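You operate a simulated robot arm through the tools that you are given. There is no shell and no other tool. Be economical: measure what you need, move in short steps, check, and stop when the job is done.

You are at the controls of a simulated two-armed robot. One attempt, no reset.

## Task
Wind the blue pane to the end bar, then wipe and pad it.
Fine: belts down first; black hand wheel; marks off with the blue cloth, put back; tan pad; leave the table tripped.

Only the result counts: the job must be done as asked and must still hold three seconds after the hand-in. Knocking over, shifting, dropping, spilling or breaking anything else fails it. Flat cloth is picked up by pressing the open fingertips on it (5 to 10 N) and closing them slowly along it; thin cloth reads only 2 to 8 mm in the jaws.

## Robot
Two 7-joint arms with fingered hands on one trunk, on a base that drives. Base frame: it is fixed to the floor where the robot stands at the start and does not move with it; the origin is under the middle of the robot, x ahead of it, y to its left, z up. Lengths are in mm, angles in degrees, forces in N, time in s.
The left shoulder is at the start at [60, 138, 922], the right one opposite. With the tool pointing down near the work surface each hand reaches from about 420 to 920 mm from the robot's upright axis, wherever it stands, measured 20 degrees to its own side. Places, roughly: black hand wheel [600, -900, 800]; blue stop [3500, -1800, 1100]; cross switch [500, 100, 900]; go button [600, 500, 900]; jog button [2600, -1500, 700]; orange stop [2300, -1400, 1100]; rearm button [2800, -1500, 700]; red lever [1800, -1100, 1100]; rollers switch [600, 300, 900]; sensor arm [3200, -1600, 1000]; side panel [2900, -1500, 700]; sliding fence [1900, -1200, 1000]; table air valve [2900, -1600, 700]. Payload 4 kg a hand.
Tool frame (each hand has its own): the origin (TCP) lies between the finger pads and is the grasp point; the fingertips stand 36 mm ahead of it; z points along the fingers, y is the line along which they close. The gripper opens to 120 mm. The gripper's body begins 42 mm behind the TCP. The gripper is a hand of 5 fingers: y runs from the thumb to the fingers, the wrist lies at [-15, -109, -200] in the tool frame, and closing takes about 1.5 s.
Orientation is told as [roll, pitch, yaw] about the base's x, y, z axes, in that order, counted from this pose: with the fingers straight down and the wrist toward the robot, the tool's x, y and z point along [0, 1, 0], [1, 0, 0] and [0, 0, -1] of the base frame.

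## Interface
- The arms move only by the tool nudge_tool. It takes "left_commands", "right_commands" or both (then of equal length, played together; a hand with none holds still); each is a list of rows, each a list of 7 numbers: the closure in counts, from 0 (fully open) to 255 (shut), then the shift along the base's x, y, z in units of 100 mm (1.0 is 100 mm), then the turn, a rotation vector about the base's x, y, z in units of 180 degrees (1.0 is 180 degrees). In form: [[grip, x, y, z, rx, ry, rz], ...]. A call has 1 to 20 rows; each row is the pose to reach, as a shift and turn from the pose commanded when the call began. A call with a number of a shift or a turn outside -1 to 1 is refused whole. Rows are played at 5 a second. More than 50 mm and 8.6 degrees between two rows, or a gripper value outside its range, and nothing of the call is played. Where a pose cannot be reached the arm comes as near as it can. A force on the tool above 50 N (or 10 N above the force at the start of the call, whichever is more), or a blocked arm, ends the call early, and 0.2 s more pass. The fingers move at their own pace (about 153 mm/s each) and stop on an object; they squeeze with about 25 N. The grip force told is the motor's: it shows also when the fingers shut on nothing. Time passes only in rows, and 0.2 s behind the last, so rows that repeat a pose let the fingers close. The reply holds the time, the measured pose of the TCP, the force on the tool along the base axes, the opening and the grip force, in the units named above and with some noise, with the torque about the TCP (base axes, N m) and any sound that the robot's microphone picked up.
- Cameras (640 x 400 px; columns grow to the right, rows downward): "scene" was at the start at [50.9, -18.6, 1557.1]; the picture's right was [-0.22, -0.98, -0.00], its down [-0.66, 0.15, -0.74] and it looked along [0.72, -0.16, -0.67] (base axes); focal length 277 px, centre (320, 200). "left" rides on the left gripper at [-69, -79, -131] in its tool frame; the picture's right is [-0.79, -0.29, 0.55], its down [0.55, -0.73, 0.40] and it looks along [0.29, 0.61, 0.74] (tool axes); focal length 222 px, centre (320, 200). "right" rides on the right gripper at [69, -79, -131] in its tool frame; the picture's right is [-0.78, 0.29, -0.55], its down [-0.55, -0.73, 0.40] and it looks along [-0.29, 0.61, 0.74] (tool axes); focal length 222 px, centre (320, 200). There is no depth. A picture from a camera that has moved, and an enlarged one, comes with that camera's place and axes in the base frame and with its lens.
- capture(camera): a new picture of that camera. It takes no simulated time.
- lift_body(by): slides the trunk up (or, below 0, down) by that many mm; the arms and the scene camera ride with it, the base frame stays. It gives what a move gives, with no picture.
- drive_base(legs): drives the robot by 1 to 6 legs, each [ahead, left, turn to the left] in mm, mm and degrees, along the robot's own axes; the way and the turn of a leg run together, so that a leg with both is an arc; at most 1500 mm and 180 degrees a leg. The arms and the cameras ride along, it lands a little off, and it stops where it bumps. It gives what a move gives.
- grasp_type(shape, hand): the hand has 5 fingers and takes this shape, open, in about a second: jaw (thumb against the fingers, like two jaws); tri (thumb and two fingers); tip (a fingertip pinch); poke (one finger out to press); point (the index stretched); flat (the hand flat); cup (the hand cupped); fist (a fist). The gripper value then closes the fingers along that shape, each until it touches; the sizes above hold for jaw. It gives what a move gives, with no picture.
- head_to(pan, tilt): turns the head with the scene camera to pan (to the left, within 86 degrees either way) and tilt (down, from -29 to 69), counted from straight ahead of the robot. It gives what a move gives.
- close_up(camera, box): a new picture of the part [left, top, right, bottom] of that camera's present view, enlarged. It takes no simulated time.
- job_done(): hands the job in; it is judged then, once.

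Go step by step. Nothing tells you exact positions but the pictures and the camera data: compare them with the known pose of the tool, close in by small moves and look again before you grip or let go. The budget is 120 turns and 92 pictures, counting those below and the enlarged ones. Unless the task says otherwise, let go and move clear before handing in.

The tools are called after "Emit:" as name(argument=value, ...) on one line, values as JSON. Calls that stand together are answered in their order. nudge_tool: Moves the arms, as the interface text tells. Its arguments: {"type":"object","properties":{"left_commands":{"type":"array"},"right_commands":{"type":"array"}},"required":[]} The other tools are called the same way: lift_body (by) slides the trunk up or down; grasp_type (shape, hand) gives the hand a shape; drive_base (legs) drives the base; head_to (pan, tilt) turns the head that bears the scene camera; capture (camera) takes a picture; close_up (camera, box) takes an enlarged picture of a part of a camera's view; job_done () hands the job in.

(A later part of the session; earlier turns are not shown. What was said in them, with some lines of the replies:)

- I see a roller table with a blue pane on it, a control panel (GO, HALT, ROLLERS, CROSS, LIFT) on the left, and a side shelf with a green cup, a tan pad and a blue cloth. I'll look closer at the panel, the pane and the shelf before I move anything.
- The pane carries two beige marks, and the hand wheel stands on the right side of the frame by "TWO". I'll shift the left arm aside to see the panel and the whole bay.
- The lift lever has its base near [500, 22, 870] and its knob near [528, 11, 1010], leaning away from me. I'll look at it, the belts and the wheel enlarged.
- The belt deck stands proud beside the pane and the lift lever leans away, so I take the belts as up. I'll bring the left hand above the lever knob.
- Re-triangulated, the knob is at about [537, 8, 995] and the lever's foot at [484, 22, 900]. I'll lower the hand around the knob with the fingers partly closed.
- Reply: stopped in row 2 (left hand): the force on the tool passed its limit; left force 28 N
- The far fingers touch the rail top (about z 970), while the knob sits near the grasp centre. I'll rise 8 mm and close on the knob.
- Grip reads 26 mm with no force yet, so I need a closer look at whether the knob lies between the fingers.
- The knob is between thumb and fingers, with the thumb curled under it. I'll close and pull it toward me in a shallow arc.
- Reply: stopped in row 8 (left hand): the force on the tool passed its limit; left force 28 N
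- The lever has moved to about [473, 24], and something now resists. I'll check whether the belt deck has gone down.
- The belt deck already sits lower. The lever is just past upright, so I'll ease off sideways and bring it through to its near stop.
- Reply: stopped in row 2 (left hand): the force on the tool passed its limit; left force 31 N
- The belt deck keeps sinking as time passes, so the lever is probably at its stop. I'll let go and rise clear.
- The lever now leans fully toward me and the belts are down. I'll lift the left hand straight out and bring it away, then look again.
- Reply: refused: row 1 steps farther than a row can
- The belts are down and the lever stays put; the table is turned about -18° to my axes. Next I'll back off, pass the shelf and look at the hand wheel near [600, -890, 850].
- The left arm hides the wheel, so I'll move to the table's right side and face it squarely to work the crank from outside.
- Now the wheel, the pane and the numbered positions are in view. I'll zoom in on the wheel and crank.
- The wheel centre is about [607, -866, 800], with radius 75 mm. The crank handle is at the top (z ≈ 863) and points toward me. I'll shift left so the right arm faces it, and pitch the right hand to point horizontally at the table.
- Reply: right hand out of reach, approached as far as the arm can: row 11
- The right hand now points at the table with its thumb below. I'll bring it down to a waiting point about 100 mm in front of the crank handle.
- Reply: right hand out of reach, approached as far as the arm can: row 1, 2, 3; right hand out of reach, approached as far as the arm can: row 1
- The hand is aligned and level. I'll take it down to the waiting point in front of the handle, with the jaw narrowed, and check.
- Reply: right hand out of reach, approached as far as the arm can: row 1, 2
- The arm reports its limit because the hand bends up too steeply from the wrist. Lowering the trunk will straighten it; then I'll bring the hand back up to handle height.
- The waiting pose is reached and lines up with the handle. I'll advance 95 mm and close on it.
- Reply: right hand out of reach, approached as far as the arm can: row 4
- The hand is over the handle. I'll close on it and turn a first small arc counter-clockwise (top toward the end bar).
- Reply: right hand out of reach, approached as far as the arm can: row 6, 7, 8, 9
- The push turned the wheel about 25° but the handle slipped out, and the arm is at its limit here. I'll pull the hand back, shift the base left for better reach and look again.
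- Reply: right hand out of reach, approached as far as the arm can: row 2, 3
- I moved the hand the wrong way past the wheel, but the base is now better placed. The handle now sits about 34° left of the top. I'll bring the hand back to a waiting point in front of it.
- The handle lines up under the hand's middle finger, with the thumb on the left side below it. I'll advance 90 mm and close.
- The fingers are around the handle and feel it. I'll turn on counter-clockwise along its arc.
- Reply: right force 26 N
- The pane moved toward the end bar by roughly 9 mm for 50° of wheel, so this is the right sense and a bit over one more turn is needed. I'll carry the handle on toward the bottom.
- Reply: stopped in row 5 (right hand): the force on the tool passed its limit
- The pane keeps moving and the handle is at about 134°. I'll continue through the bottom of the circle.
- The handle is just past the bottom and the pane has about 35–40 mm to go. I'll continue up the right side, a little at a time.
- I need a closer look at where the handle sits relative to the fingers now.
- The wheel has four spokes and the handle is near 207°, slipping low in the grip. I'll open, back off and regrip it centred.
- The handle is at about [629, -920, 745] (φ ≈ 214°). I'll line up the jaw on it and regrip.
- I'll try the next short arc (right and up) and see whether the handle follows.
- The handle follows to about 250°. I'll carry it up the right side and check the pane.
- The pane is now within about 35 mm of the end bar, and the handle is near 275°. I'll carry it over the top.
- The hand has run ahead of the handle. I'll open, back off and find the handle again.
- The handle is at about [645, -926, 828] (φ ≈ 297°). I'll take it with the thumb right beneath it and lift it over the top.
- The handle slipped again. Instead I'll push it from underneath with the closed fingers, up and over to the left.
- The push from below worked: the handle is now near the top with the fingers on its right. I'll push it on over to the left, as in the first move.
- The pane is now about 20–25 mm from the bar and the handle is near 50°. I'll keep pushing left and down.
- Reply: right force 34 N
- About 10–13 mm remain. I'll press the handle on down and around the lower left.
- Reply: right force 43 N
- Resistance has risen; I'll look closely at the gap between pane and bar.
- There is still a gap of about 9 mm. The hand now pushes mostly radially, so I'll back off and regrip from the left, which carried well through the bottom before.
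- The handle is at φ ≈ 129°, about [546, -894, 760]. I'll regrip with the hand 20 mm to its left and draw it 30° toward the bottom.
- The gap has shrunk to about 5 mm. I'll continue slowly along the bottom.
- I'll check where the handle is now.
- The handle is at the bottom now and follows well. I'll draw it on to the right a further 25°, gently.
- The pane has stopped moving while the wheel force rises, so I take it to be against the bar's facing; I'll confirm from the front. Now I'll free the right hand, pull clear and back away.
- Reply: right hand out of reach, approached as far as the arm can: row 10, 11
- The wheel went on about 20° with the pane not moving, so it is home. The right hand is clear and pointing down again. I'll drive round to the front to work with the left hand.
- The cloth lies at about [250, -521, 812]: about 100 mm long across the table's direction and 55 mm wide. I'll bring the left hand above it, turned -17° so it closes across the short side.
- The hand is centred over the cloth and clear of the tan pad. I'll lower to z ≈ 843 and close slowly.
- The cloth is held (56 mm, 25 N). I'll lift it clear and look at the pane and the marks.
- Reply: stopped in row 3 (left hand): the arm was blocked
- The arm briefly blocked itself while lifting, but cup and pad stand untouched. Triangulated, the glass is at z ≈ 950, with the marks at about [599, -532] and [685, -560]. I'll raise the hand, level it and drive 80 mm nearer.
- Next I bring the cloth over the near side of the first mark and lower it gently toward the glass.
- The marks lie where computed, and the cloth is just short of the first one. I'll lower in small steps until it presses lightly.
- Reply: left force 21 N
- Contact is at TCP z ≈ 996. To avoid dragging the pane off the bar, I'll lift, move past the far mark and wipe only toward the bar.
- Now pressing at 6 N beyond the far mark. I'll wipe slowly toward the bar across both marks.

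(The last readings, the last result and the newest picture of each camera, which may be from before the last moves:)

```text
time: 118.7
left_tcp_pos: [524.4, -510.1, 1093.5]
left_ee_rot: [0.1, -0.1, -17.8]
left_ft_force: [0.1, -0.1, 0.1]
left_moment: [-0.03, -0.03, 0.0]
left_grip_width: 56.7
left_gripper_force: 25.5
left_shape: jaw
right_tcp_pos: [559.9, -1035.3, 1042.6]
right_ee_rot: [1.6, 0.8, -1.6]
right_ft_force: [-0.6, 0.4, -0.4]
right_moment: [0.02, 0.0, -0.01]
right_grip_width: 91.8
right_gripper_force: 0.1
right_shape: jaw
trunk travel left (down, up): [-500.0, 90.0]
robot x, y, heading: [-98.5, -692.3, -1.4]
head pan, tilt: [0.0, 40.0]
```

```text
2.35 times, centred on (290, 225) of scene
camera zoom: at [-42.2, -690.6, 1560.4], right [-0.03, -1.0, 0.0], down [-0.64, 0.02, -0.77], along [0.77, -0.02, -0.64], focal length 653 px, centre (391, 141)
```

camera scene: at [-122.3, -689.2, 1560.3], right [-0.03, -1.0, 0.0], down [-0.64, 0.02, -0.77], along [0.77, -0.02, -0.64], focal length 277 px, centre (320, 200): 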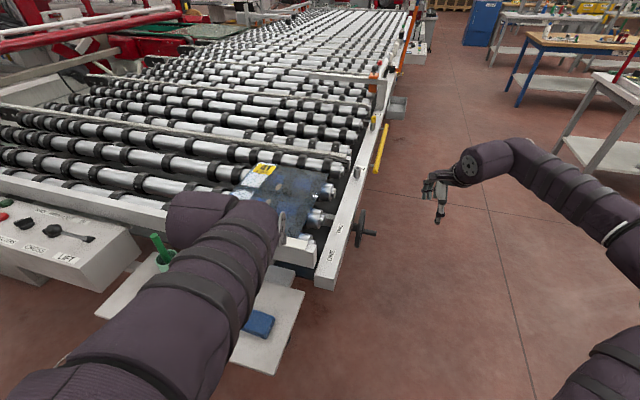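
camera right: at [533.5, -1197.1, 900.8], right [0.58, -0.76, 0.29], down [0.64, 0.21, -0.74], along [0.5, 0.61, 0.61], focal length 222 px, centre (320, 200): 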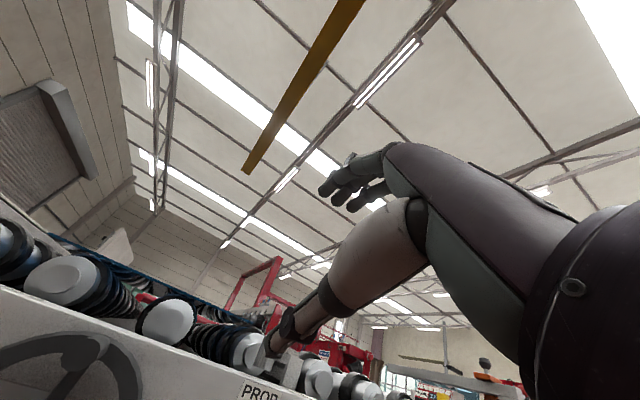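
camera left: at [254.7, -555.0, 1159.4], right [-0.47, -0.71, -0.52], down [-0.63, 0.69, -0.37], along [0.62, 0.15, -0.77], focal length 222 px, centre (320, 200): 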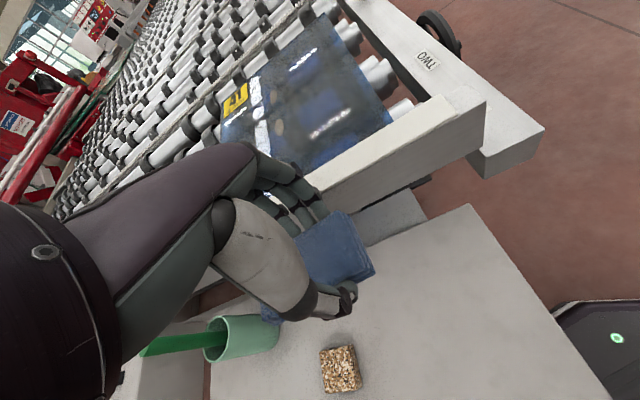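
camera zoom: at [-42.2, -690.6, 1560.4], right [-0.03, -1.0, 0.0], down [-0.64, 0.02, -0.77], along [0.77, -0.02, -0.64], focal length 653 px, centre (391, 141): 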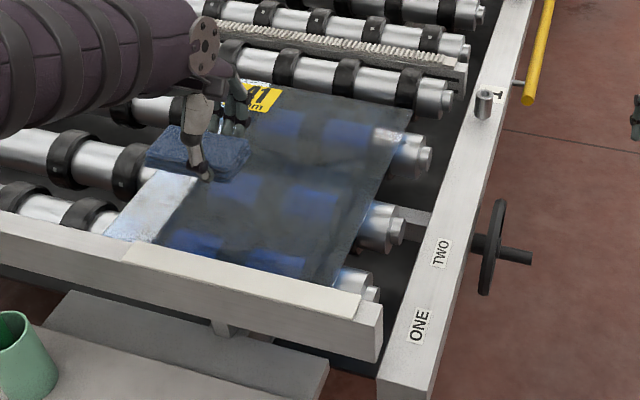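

Both marks are gone in this view. Now I'll back off 160 mm for an easier reach and bring the cloth above its old place.

Emit:
drive_base(legs=[[-160, 0, 0]])

Emit:
nudge_tool(left_commands=[[220, -0.4, -0.1, 0, 0, 0, 0], [220, -0.8, -0.2, -0.2, 0, 0, 0], [220, -1, -0.3, -0.6, 0, 0, 0], [220, -1, -0.3, -1, 0, 0, 0]])

Emit:
capture(camera="left")

```text
time: 120.1
left_tcp_pos: [364.4, -507.0, 1094.4]
left_ee_rot: [0.3, -0.3, -17.9]
left_ft_force: [-1.3, -0.4, 0.0]
left_moment: [0.01, -0.03, 0.03]
left_grip_width: 57.0
left_gripper_force: 25.6
left_shape: jaw
right_tcp_pos: [398.1, -1031.9, 1043.0]
right_ee_rot: [1.4, 0.9, -1.7]
right_ft_force: [-0.5, 0.1, 0.7]
right_moment: [0.03, -0.03, 0.01]
right_grip_width: 91.7
right_gripper_force: 0.0
right_shape: jaw
trunk travel left (down, up): [-500.0, 90.0]
robot x, y, heading: [-256.1, -684.2, -1.7]
head pan, tilt: [0.0, 40.0]
```

```text
time: 121.1
left_tcp_pos: [265.4, -535.6, 992.9]
left_ee_rot: [0.0, -0.1, -17.8]
left_ft_force: [0.4, 0.6, -1.0]
left_moment: [0.03, 0.0, -0.01]
left_grip_width: 56.5
left_gripper_force: 24.9
left_shape: jaw
right_tcp_pos: [399.6, -1031.4, 1043.9]
right_ee_rot: [1.5, 0.9, -1.5]
right_ft_force: [0.2, 0.4, -0.4]
right_moment: [0.0, 0.03, 0.0]
right_grip_width: 91.9
right_gripper_force: 0.0
right_shape: jaw
trunk travel left (down, up): [-500.0, 90.0]
robot x, y, heading: [-255.4, -685.7, -1.6]
head pan, tilt: [0.0, 40.0]
```

```text
15 pictures are left
camera left: at [167.5, -579.1, 1124.2], right [-0.52, -0.66, -0.55], down [-0.53, 0.75, -0.4], along [0.67, 0.08, -0.74], focal length 222 px, centre (320, 200)
```

left: 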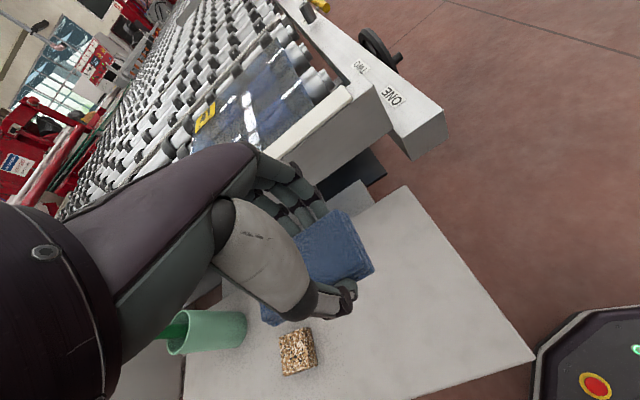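

The path is clear. I'll lower the cloth onto its old place and feel for the shelf.

Emit:
nudge_tool(left_commands=[[220, -0.15, -0.05, -0.3, 0, 0, 0], [220, -0.22, -0.08, -0.7, 0, 0, 0], [220, -0.22, -0.08, -1, 0, 0, 0]])

Emit:
nudge_tool(left_commands=[[220, 0, 0, -0.25, 0, 0, 0], [220, 0, 0, -0.35, 0, 0, 0], [220, 0, 0, -0.42, 0, 0, 0], [220, 0, 0, -0.46, 0, 0, 0]])

```text
time: 121.9
left_tcp_pos: [243.6, -543.3, 894.0]
left_ee_rot: [0.1, -0.2, -18.1]
left_ft_force: [0.5, 0.1, -0.4]
left_moment: [-0.06, 0.0, 0.0]
left_grip_width: 56.5
left_gripper_force: 24.8
left_shape: jaw
right_tcp_pos: [399.2, -1029.4, 1042.7]
right_ee_rot: [1.5, 0.8, -1.4]
right_ft_force: [0.7, 0.0, 0.1]
right_moment: [-0.01, -0.03, -0.01]
right_grip_width: 91.6
right_gripper_force: 0.1
right_shape: jaw
trunk travel left (down, up): [-500.0, 90.0]
robot x, y, heading: [-256.7, -686.8, -1.5]
head pan, tilt: [0.0, 40.0]
```

```text
time: 122.9
left_tcp_pos: [244.3, -545.5, 847.5]
left_ee_rot: [0.2, -0.1, -17.9]
left_ft_force: [0.1, -0.2, -0.5]
left_moment: [0.0, 0.02, 0.0]
left_grip_width: 56.4
left_gripper_force: 24.8
left_shape: jaw
right_tcp_pos: [399.9, -1032.0, 1042.4]
right_ee_rot: [1.6, 0.9, -1.7]
right_ft_force: [0.9, 0.6, -0.3]
right_moment: [0.01, 0.03, 0.02]
right_grip_width: 91.5
right_gripper_force: 0.0
right_shape: jaw
trunk travel left (down, up): [-500.0, 90.0]
robot x, y, heading: [-256.6, -684.6, -1.7]
head pan, tilt: [0.0, 40.0]
```

Emit:
nudge_tool(left_commands=[[220, 0, 0.02, -0.02, 0, 0, 0], [220, 0, 0.02, -0.04, 0, 0, 0], [220, 0, 0.02, -0.05, 0, 0, 0]])

```text
time: 123.7
left_tcp_pos: [244.0, -543.3, 843.3]
left_ee_rot: [0.3, -0.1, -17.9]
left_ft_force: [0.0, 0.1, -0.5]
left_moment: [-0.01, 0.0, 0.03]
left_grip_width: 56.4
left_gripper_force: 25.3
left_shape: jaw
right_tcp_pos: [399.6, -1032.2, 1042.1]
right_ee_rot: [1.4, 0.9, -1.7]
right_ft_force: [-0.2, 0.2, -1.4]
right_moment: [0.0, 0.02, 0.01]
right_grip_width: 91.5
right_gripper_force: 0.1
right_shape: jaw
trunk travel left (down, up): [-500.0, 90.0]
robot x, y, heading: [-253.8, -685.8, -1.5]
head pan, tilt: [0.0, 40.0]
```

I'm at the pickup height but feel no contact yet, so I go a few millimetres lower, then open slowly and rise.

Emit:
nudge_tool(left_commands=[[220, 0, 0, -0.015, 0, 0, 0], [220, 0, 0, -0.03, 0, 0, 0]])

Emit:
nudge_tool(left_commands=[[170, 0, 0, 0, 0, 0, 0], [130, 0, 0, 0, 0, 0, 0], [80, 0, 0, 0, 0, 0, 0], [30, 0, 0, 0, 0, 0, 0], [0, 0, 0, 0, 0, 0, 0], [0, 0, 0, 0.2, 0, 0, 0], [0, 0, 0, 0.5, 0, 0, 0], [0, 0, 0, 0.9, 0, 0, 0]])

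Emit:
capture(camera="left")

```text
time: 124.3
left_tcp_pos: [242.7, -543.5, 840.9]
left_ee_rot: [0.2, -0.3, -18.1]
left_ft_force: [-0.7, 1.6, 16.9]
left_moment: [0.05, -0.04, 0.06]
left_grip_width: 56.3
left_gripper_force: 25.2
left_shape: jaw
right_tcp_pos: [398.7, -1032.2, 1041.9]
right_ee_rot: [1.6, 0.8, -1.6]
right_ft_force: [0.1, 0.9, 0.3]
right_moment: [-0.01, -0.01, -0.02]
right_grip_width: 91.7
right_gripper_force: 0.0
right_shape: jaw
trunk travel left (down, up): [-500.0, 90.0]
robot x, y, heading: [-258.0, -686.0, -1.8]
head pan, tilt: [0.0, 40.0]
```

```text
time: 126.1
left_tcp_pos: [243.4, -543.3, 930.8]
left_ee_rot: [0.2, -0.2, -18.0]
left_ft_force: [0.4, 0.4, 0.5]
left_moment: [-0.01, -0.02, 0.03]
left_grip_width: 119.6
left_gripper_force: 0.1
left_shape: jaw
right_tcp_pos: [400.0, -1034.0, 1043.0]
right_ee_rot: [1.5, 0.8, -1.6]
right_ft_force: [-0.2, -0.5, 0.6]
right_moment: [0.03, 0.0, 0.03]
right_grip_width: 91.8
right_gripper_force: 0.0
right_shape: jaw
trunk travel left (down, up): [-500.0, 90.0]
robot x, y, heading: [-258.0, -686.9, -1.6]
head pan, tilt: [0.0, 40.0]
```

```text
14 pictures are left
camera left: at [145.3, -587.1, 1061.6], right [-0.52, -0.65, -0.55], down [-0.53, 0.75, -0.4], along [0.67, 0.09, -0.73], focal length 222 px, centre (320, 200)
```

left: 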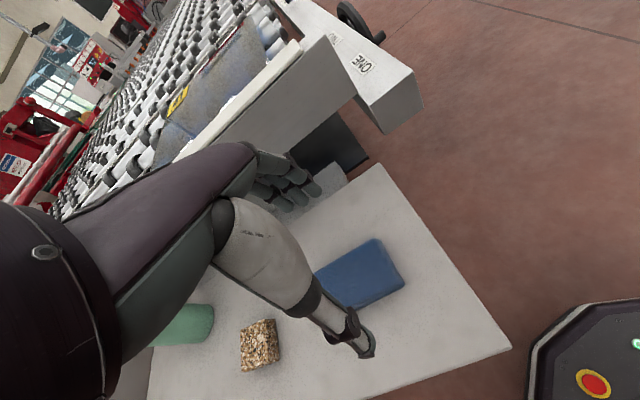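

The cloth is back in its place. Next is the tan pad at about [281, -365, 812], lying square to the table; I'll move above it.

Emit:
nudge_tool(left_commands=[[0, 0.08, 0.4, 0.05, 0, 0, 0], [0, 0.16, 0.8, 0.05, 0, 0, 0], [0, 0.2, 1, 0.05, 0, 0, 0]])

Emit:
nudge_tool(left_commands=[[0, 0.07, 0.35, 0, 0, 0, 0], [0, 0.14, 0.65, 0, 0, 0, 0], [0, 0.14, 0.65, -0.2, 0, 0, 0]])

Emit:
capture(camera="left")

```text
time: 126.9
left_tcp_pos: [265.3, -441.6, 935.2]
left_ee_rot: [0.2, -0.2, -18.0]
left_ft_force: [0.7, 0.8, -0.1]
left_moment: [-0.01, -0.03, -0.02]
left_grip_width: 119.6
left_gripper_force: 0.0
left_shape: jaw
right_tcp_pos: [399.2, -1032.3, 1042.1]
right_ee_rot: [1.5, 0.9, -1.6]
right_ft_force: [0.1, -0.3, -0.3]
right_moment: [0.0, 0.02, 0.0]
right_grip_width: 91.5
right_gripper_force: 0.1
right_shape: jaw
trunk travel left (down, up): [-500.0, 90.0]
robot x, y, heading: [-253.8, -684.4, -1.5]
head pan, tilt: [0.0, 40.0]
```

```text
time: 127.7
left_tcp_pos: [277.7, -376.9, 912.7]
left_ee_rot: [0.2, -0.3, -17.9]
left_ft_force: [0.4, 0.0, 0.1]
left_moment: [-0.04, 0.01, 0.01]
left_grip_width: 119.9
left_gripper_force: 0.1
left_shape: jaw
right_tcp_pos: [398.4, -1031.2, 1044.0]
right_ee_rot: [1.5, 0.8, -1.5]
right_ft_force: [0.3, 0.9, 0.1]
right_moment: [-0.03, -0.01, -0.05]
right_grip_width: 92.0
right_gripper_force: 0.1
right_shape: jaw
trunk travel left (down, up): [-500.0, 90.0]
robot x, y, heading: [-256.2, -682.2, -1.3]
head pan, tilt: [0.0, 40.0]
```

```text
13 pictures are left
camera left: at [180.2, -419.8, 1044.8], right [-0.52, -0.66, -0.55], down [-0.53, 0.75, -0.4], along [0.67, 0.09, -0.73], focal length 222 px, centre (320, 200)
```

left: 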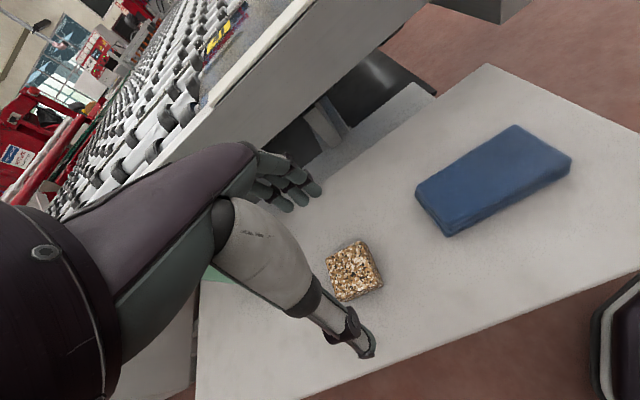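

The pad sits right under the grasp, and the cup is about 70 mm clear of the fingers. I'll lower and close on the pad.

Emit:
nudge_tool(left_commands=[[40, 0, 0, -0.3, 0, 0, 0], [40, 0, 0, -0.6, 0, 0, 0], [40, 0, 0, -0.69, 0, 0, 0], [90, 0, 0, -0.69, 0, 0, 0], [130, 0, 0, -0.69, 0, 0, 0], [170, 0, 0, -0.69, 0, 0, 0], [210, 0, 0, -0.69, 0, 0, 0], [210, 0, 0, -0.69, 0, 0, 0]])

Emit:
capture(camera="left")

```text
time: 129.5
left_tcp_pos: [278.8, -379.1, 846.1]
left_ee_rot: [0.2, -0.2, -17.9]
left_ft_force: [-0.8, -0.6, 0.4]
left_moment: [0.0, 0.0, 0.0]
left_grip_width: 44.4
left_gripper_force: 25.7
left_shape: jaw
right_tcp_pos: [398.6, -1032.3, 1042.7]
right_ee_rot: [1.5, 0.8, -1.6]
right_ft_force: [0.4, 0.3, 0.0]
right_moment: [-0.02, 0.05, 0.0]
right_grip_width: 91.7
right_gripper_force: 0.1
right_shape: jaw
trunk travel left (down, up): [-500.0, 90.0]
robot x, y, heading: [-256.3, -686.9, -1.7]
head pan, tilt: [0.0, 40.0]
```

```text
12 pictures are left
camera left: at [179.9, -421.8, 976.8], right [-0.52, -0.66, -0.55], down [-0.53, 0.75, -0.4], along [0.67, 0.09, -0.73], focal length 222 px, centre (320, 200)
```

left: 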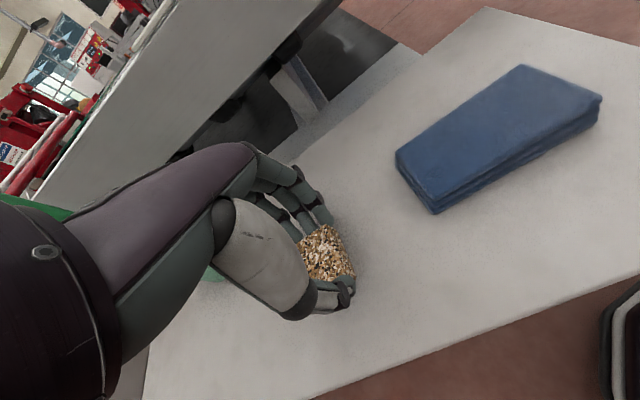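

The pad is held (44 mm, 25 N). I'll lift it straight up, then drive forward to the pane.

Emit:
nudge_tool(left_commands=[[210, 0, 0, 0.2, 0, 0, 0], [210, 0, 0, 0.6, 0, 0, 0], [210, 0, 0, 1, 0, 0, 0]])

Emit:
nudge_tool(left_commands=[[210, 0, 0, 0.4, 0, 0, 0], [210, 0, 0, 0.8, 0, 0, 0], [210, 0.2, -0.2, 1, 0, 0, 0], [210, 0.4, -0.5, 1, 0, 0, 0], [210, 0.6, -0.8, 1, 0, 0, 0], [210, 0.8, -1, 1, 0, 0, 0]])

Emit:
nudge_tool(left_commands=[[210, 0, 0, 0.4, 0, 0, 0], [210, 0, -0.2, 0.7, 0, 0, 0]])

Emit:
drive_base(legs=[[160, 0, 0]])

Emit:
capture(camera="left")

```text
time: 130.3
left_tcp_pos: [277.3, -378.9, 946.7]
left_ee_rot: [0.3, -0.2, -17.9]
left_ft_force: [0.7, 0.1, -0.5]
left_moment: [0.01, 0.01, 0.0]
left_grip_width: 44.3
left_gripper_force: 24.5
left_shape: jaw
right_tcp_pos: [398.0, -1032.7, 1042.3]
right_ee_rot: [1.6, 0.9, -1.6]
right_ft_force: [-0.3, -0.7, -0.3]
right_moment: [0.05, -0.01, -0.01]
right_grip_width: 91.7
right_gripper_force: 0.0
right_shape: jaw
trunk travel left (down, up): [-500.0, 90.0]
robot x, y, heading: [-257.4, -684.7, -1.5]
head pan, tilt: [0.0, 40.0]
```

```text
time: 131.7
left_tcp_pos: [359.2, -478.5, 1046.0]
left_ee_rot: [0.2, -0.1, -17.8]
left_ft_force: [0.3, -0.9, 0.4]
left_moment: [0.01, 0.03, 0.02]
left_grip_width: 44.0
left_gripper_force: 24.8
left_shape: jaw
right_tcp_pos: [399.3, -1033.0, 1042.7]
right_ee_rot: [1.7, 0.9, -1.6]
right_ft_force: [-0.3, -0.9, 0.1]
right_moment: [-0.05, 0.03, 0.0]
right_grip_width: 91.8
right_gripper_force: 0.1
right_shape: jaw
trunk travel left (down, up): [-500.0, 90.0]
robot x, y, heading: [-256.7, -685.3, -1.6]
head pan, tilt: [0.0, 40.0]
```

```text
time: 132.3
left_tcp_pos: [358.2, -498.4, 1116.0]
left_ee_rot: [0.3, -0.1, -17.8]
left_ft_force: [0.1, 0.4, 0.0]
left_moment: [-0.02, 0.0, 0.0]
left_grip_width: 44.4
left_gripper_force: 25.1
left_shape: jaw
right_tcp_pos: [398.1, -1033.5, 1042.0]
right_ee_rot: [1.6, 1.0, -1.5]
right_ft_force: [1.1, 1.1, -0.1]
right_moment: [0.06, -0.01, 0.01]
right_grip_width: 91.6
right_gripper_force: 0.0
right_shape: jaw
trunk travel left (down, up): [-500.0, 90.0]
robot x, y, heading: [-259.1, -682.3, -1.9]
head pan, tilt: [0.0, 40.0]
```

```text
time: 133.7
left_tcp_pos: [517.7, -501.7, 1115.9]
left_ee_rot: [0.2, 0.0, -17.9]
left_ft_force: [0.0, -0.1, 0.4]
left_moment: [-0.01, 0.0, 0.02]
left_grip_width: 44.5
left_gripper_force: 25.3
left_shape: jaw
right_tcp_pos: [559.2, -1036.4, 1041.6]
right_ee_rot: [1.6, 0.8, -1.5]
right_ft_force: [-0.9, -0.1, -0.2]
right_moment: [0.03, 0.04, 0.03]
right_grip_width: 91.8
right_gripper_force: 0.0
right_shape: jaw
trunk travel left (down, up): [-500.0, 90.0]
robot x, y, heading: [-98.9, -692.2, -1.5]
head pan, tilt: [0.0, 40.0]
```

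```text
11 pictures are left
camera left: at [420.1, -545.4, 1246.2], right [-0.52, -0.66, -0.55], down [-0.53, 0.75, -0.4], along [0.67, 0.09, -0.73], focal length 222 px, centre (320, 200)
```

left: 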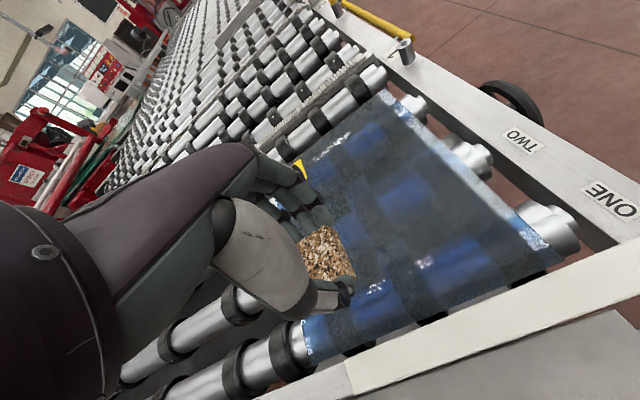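

In this view there seems to be a thin strip between pane and bar, so I'll check it enlarged before placing the pad.

Emit:
close_up(camera="left", box=[400, 200, 600, 340])

Emit:
close_up(camera="scene", box=[200, 200, 320, 275])

```text
2.86 times, centred on (500, 270) of left
camera zoom: at [420.1, -545.4, 1246.2], right [-0.52, -0.66, -0.55], down [-0.53, 0.75, -0.4], along [0.67, 0.09, -0.73], focal length 635 px, centre (-194, 0)
```

zoom: 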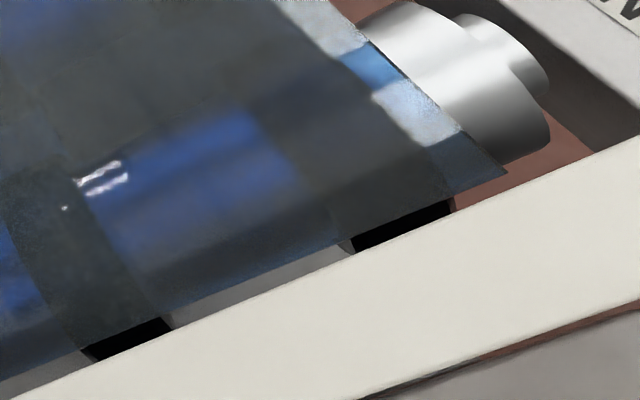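

```text
5.33 times, centred on (260, 238) of scene
camera zoom: at [-40.6, -691.4, 1560.2], right [-0.03, -1.0, 0.0], down [-0.64, 0.02, -0.77], along [0.77, -0.02, -0.64], focal length 1479 px, centre (640, 0)
```

zoom: 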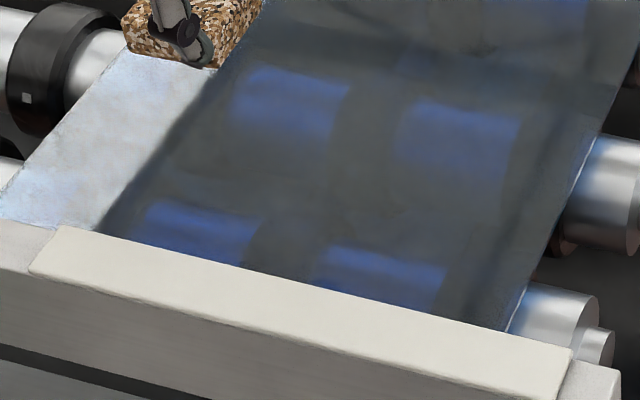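

There is a visible strip of a few millimetres, the same as when the wheel ran on 25° with the pane standing still; the wiping push toward the bar did not close it either. So the pane is on its stop. Now I'll carry the pad over the pane's middle and lower it.

Emit:
nudge_tool(left_commands=[[210, 0.35, -0.2, 0, 0, 0, 0], [210, 0.7, -0.4, -0.1, 0, 0, 0], [210, 0.93, -0.51, -0.4, 0, 0, 0], [210, 0.93, -0.51, -0.8, 0, 0, 0], [210, 0.93, -0.51, -1, 0, 0, 0]])

Emit:
nudge_tool(left_commands=[[210, 0, 0, -0.05, 0, 0, 0], [210, 0, 0, -0.1, 0, 0, 0], [210, 0, 0, -0.13, 0, 0, 0]])

```text
time: 134.9
left_tcp_pos: [608.9, -554.5, 1016.3]
left_ee_rot: [0.2, -0.1, -18.0]
left_ft_force: [0.1, -0.7, -0.2]
left_moment: [-0.01, -0.04, -0.02]
left_grip_width: 44.2
left_gripper_force: 24.9
left_shape: jaw
right_tcp_pos: [558.4, -1036.3, 1043.6]
right_ee_rot: [1.6, 0.8, -1.5]
right_ft_force: [0.5, -0.7, -0.7]
right_moment: [-0.02, -0.03, -0.01]
right_grip_width: 91.6
right_gripper_force: 0.1
right_shape: jaw
trunk travel left (down, up): [-500.0, 90.0]
robot x, y, heading: [-95.5, -691.4, -1.8]
head pan, tilt: [0.0, 40.0]
```

```text
time: 135.7
left_tcp_pos: [609.9, -553.2, 1002.1]
left_ee_rot: [0.1, -0.1, -17.9]
left_ft_force: [0.1, -0.1, 0.1]
left_moment: [-0.01, 0.01, -0.01]
left_grip_width: 44.2
left_gripper_force: 24.7
left_shape: jaw
right_tcp_pos: [557.9, -1036.0, 1042.3]
right_ee_rot: [1.7, 0.9, -1.4]
right_ft_force: [-1.3, -0.3, 0.5]
right_moment: [0.02, 0.05, -0.01]
right_grip_width: 92.0
right_gripper_force: 0.1
right_shape: jaw
trunk travel left (down, up): [-500.0, 90.0]
robot x, y, heading: [-93.1, -691.0, -1.4]
head pan, tilt: [0.0, 40.0]
```

Emit:
nudge_tool(left_commands=[[210, 0, 0, -0.015, 0, 0, 0], [210, 0, 0, -0.03, 0, 0, 0]])

```text
time: 136.3
left_tcp_pos: [610.0, -551.4, 999.2]
left_ee_rot: [0.3, -0.1, -17.9]
left_ft_force: [0.2, 0.8, 0.8]
left_moment: [-0.01, 0.01, -0.03]
left_grip_width: 44.1
left_gripper_force: 24.6
left_shape: jaw
right_tcp_pos: [558.5, -1036.2, 1042.3]
right_ee_rot: [1.6, 0.9, -1.5]
right_ft_force: [-0.5, -0.1, -0.3]
right_moment: [-0.03, 0.04, 0.02]
right_grip_width: 91.5
right_gripper_force: 0.2
right_shape: jaw
trunk travel left (down, up): [-500.0, 90.0]
robot x, y, heading: [-95.1, -690.9, -1.6]
head pan, tilt: [0.0, 40.0]
```

The pad is barely above the glass. I'll lower the last millimetres to a light touch.

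Emit:
nudge_tool(left_commands=[[210, 0, 0, -0.01, 0, 0, 0], [210, 0, 0, -0.02, 0, 0, 0]])

```text
time: 136.9
left_tcp_pos: [609.6, -552.8, 999.5]
left_ee_rot: [0.3, -0.3, -17.8]
left_ft_force: [-0.6, 0.8, 6.5]
left_moment: [0.05, -0.01, -0.01]
left_grip_width: 44.3
left_gripper_force: 24.7
left_shape: jaw
right_tcp_pos: [558.5, -1035.8, 1043.0]
right_ee_rot: [1.7, 0.8, -1.4]
right_ft_force: [-0.8, 0.1, 0.2]
right_moment: [-0.01, 0.02, 0.0]
right_grip_width: 91.7
right_gripper_force: 0.1
right_shape: jaw
trunk travel left (down, up): [-500.0, 90.0]
robot x, y, heading: [-93.9, -690.8, -1.3]
head pan, tilt: [0.0, 40.0]
```

The pad touches at 6.5 N. I'll open slowly and rise straight up.

Emit:
nudge_tool(left_commands=[[180, 0, 0, 0.01, 0, 0, 0], [150, 0, 0, 0.01, 0, 0, 0], [110, 0, 0, 0.01, 0, 0, 0], [60, 0, 0, 0.01, 0, 0, 0], [20, 0, 0, 0.01, 0, 0, 0], [0, 0, 0, 0.2, 0, 0, 0], [0, 0, 0, 0.5, 0, 0, 0], [0, -0.1, 0.1, 0.9, 0, 0, 0], [0, -0.4, 0.4, 1, 0, 0, 0], [0, -0.7, 0.7, 1, 0, 0, 0]])

Emit:
close_up(camera="scene", box=[170, 140, 410, 310])

Emit:
capture(camera="left")

```text
time: 139.1
left_tcp_pos: [539.7, -483.6, 1097.1]
left_ee_rot: [0.3, -0.1, -17.9]
left_ft_force: [0.9, -0.5, -1.1]
left_moment: [-0.01, -0.01, 0.0]
left_grip_width: 119.9
left_gripper_force: 0.1
left_shape: jaw
right_tcp_pos: [557.9, -1036.1, 1043.4]
right_ee_rot: [1.4, 0.8, -1.6]
right_ft_force: [-0.3, -0.7, 0.2]
right_moment: [-0.01, -0.01, 0.02]
right_grip_width: 91.7
right_gripper_force: 0.0
right_shape: jaw
trunk travel left (down, up): [-500.0, 90.0]
robot x, y, heading: [-97.6, -689.3, -1.4]
head pan, tilt: [0.0, 40.0]
```

```text
2.35 times, centred on (290, 225) of scene
camera zoom: at [-43.0, -690.9, 1560.4], right [-0.03, -1.0, 0.0], down [-0.64, 0.02, -0.77], along [0.77, -0.02, -0.64], focal length 653 px, centre (391, 141)
```

zoom: 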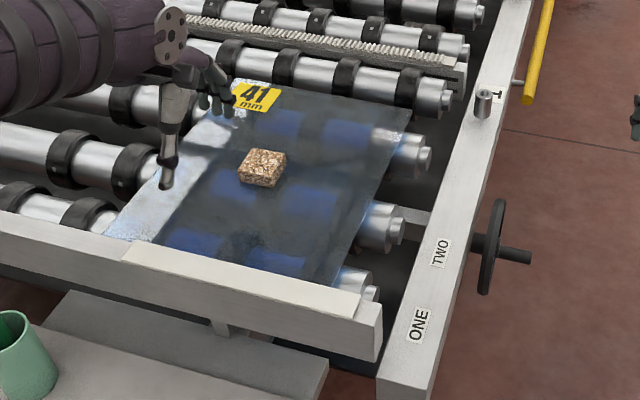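

```text
7 pictures are left
camera left: at [441.2, -526.2, 1228.1], right [-0.52, -0.66, -0.55], down [-0.53, 0.75, -0.4], along [0.67, 0.09, -0.73], focal length 222 px, centre (320, 200)
```

left: 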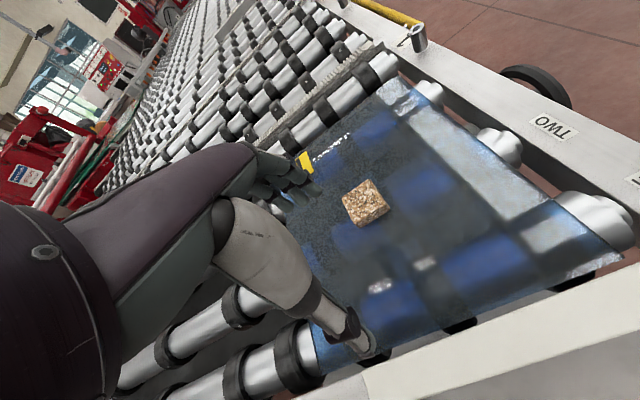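

The pad sits flat mid-pane, the marks are gone, the cloth is back, and no button or rearm was touched. I'll back the robot clear and take a last look.

Emit:
drive_base(legs=[[-250, 0, 0]])

Emit:
head_to(pan=5, tilt=40)

Emit:
capture(camera="scene")

```text
time: 140.9
left_tcp_pos: [289.7, -475.5, 1096.4]
left_ee_rot: [0.3, -0.2, -17.9]
left_ft_force: [-0.6, 0.2, 0.2]
left_moment: [0.0, -0.05, -0.02]
left_grip_width: 119.9
left_gripper_force: 0.1
left_shape: jaw
right_tcp_pos: [307.1, -1031.4, 1042.4]
right_ee_rot: [1.6, 0.7, -1.6]
right_ft_force: [-0.2, 0.4, 0.4]
right_moment: [-0.01, -0.05, -0.01]
right_grip_width: 91.5
right_gripper_force: 0.1
right_shape: jaw
trunk travel left (down, up): [-500.0, 90.0]
robot x, y, heading: [-345.5, -681.2, -1.5]
head pan, tilt: [0.0, 40.0]
```

```text
time: 141.6
left_tcp_pos: [288.8, -477.2, 1096.3]
left_ee_rot: [0.3, -0.1, -18.0]
left_ft_force: [-0.1, -0.6, -0.8]
left_moment: [0.0, 0.0, -0.05]
left_grip_width: 119.8
left_gripper_force: 0.0
left_shape: jaw
right_tcp_pos: [309.6, -1029.9, 1042.6]
right_ee_rot: [1.5, 0.8, -1.7]
right_ft_force: [-0.1, 0.1, 0.2]
right_moment: [0.01, -0.02, -0.02]
right_grip_width: 91.7
right_gripper_force: 0.0
right_shape: jaw
trunk travel left (down, up): [-500.0, 90.0]
robot x, y, heading: [-348.4, -682.3, -1.4]
head pan, tilt: [5.0, 40.0]
```

```text
6 pictures are left
camera scene: at [-292.8, -677.4, 1560.3], right [0.06, -1.0, 0.0], down [-0.64, -0.04, -0.77], along [0.76, 0.05, -0.64], focal length 277 px, centre (320, 200)
```

scene: 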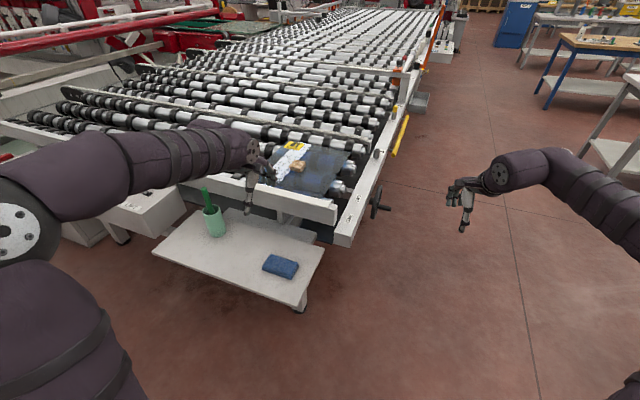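

Everything stands as intended: belts down, pane at the end bar, pad on it, cloth on the shelf, cup upright, hands clear. I'm handing the job in.

Emit:
job_done()

```text
The job is handed in.
```

I handed the job in, with one point I couldn't settle: a strip of about 5–8 mm still shows between the pane and the end bar. I took the pane to be on its stop because it did not move during the last 25° or so of wheel, and wiping toward the bar did not close the strip.

- **Belts:** down before any winding.
- **Pane:** wound to that stop with the black hand wheel.
- **Marks:** both wiped off with the blue cloth, which is back in its place on the shelf.
- **Pad:** the tan pad lies on the middle of the pane.
- **Table:** left tripped; I pressed none of the buttons.
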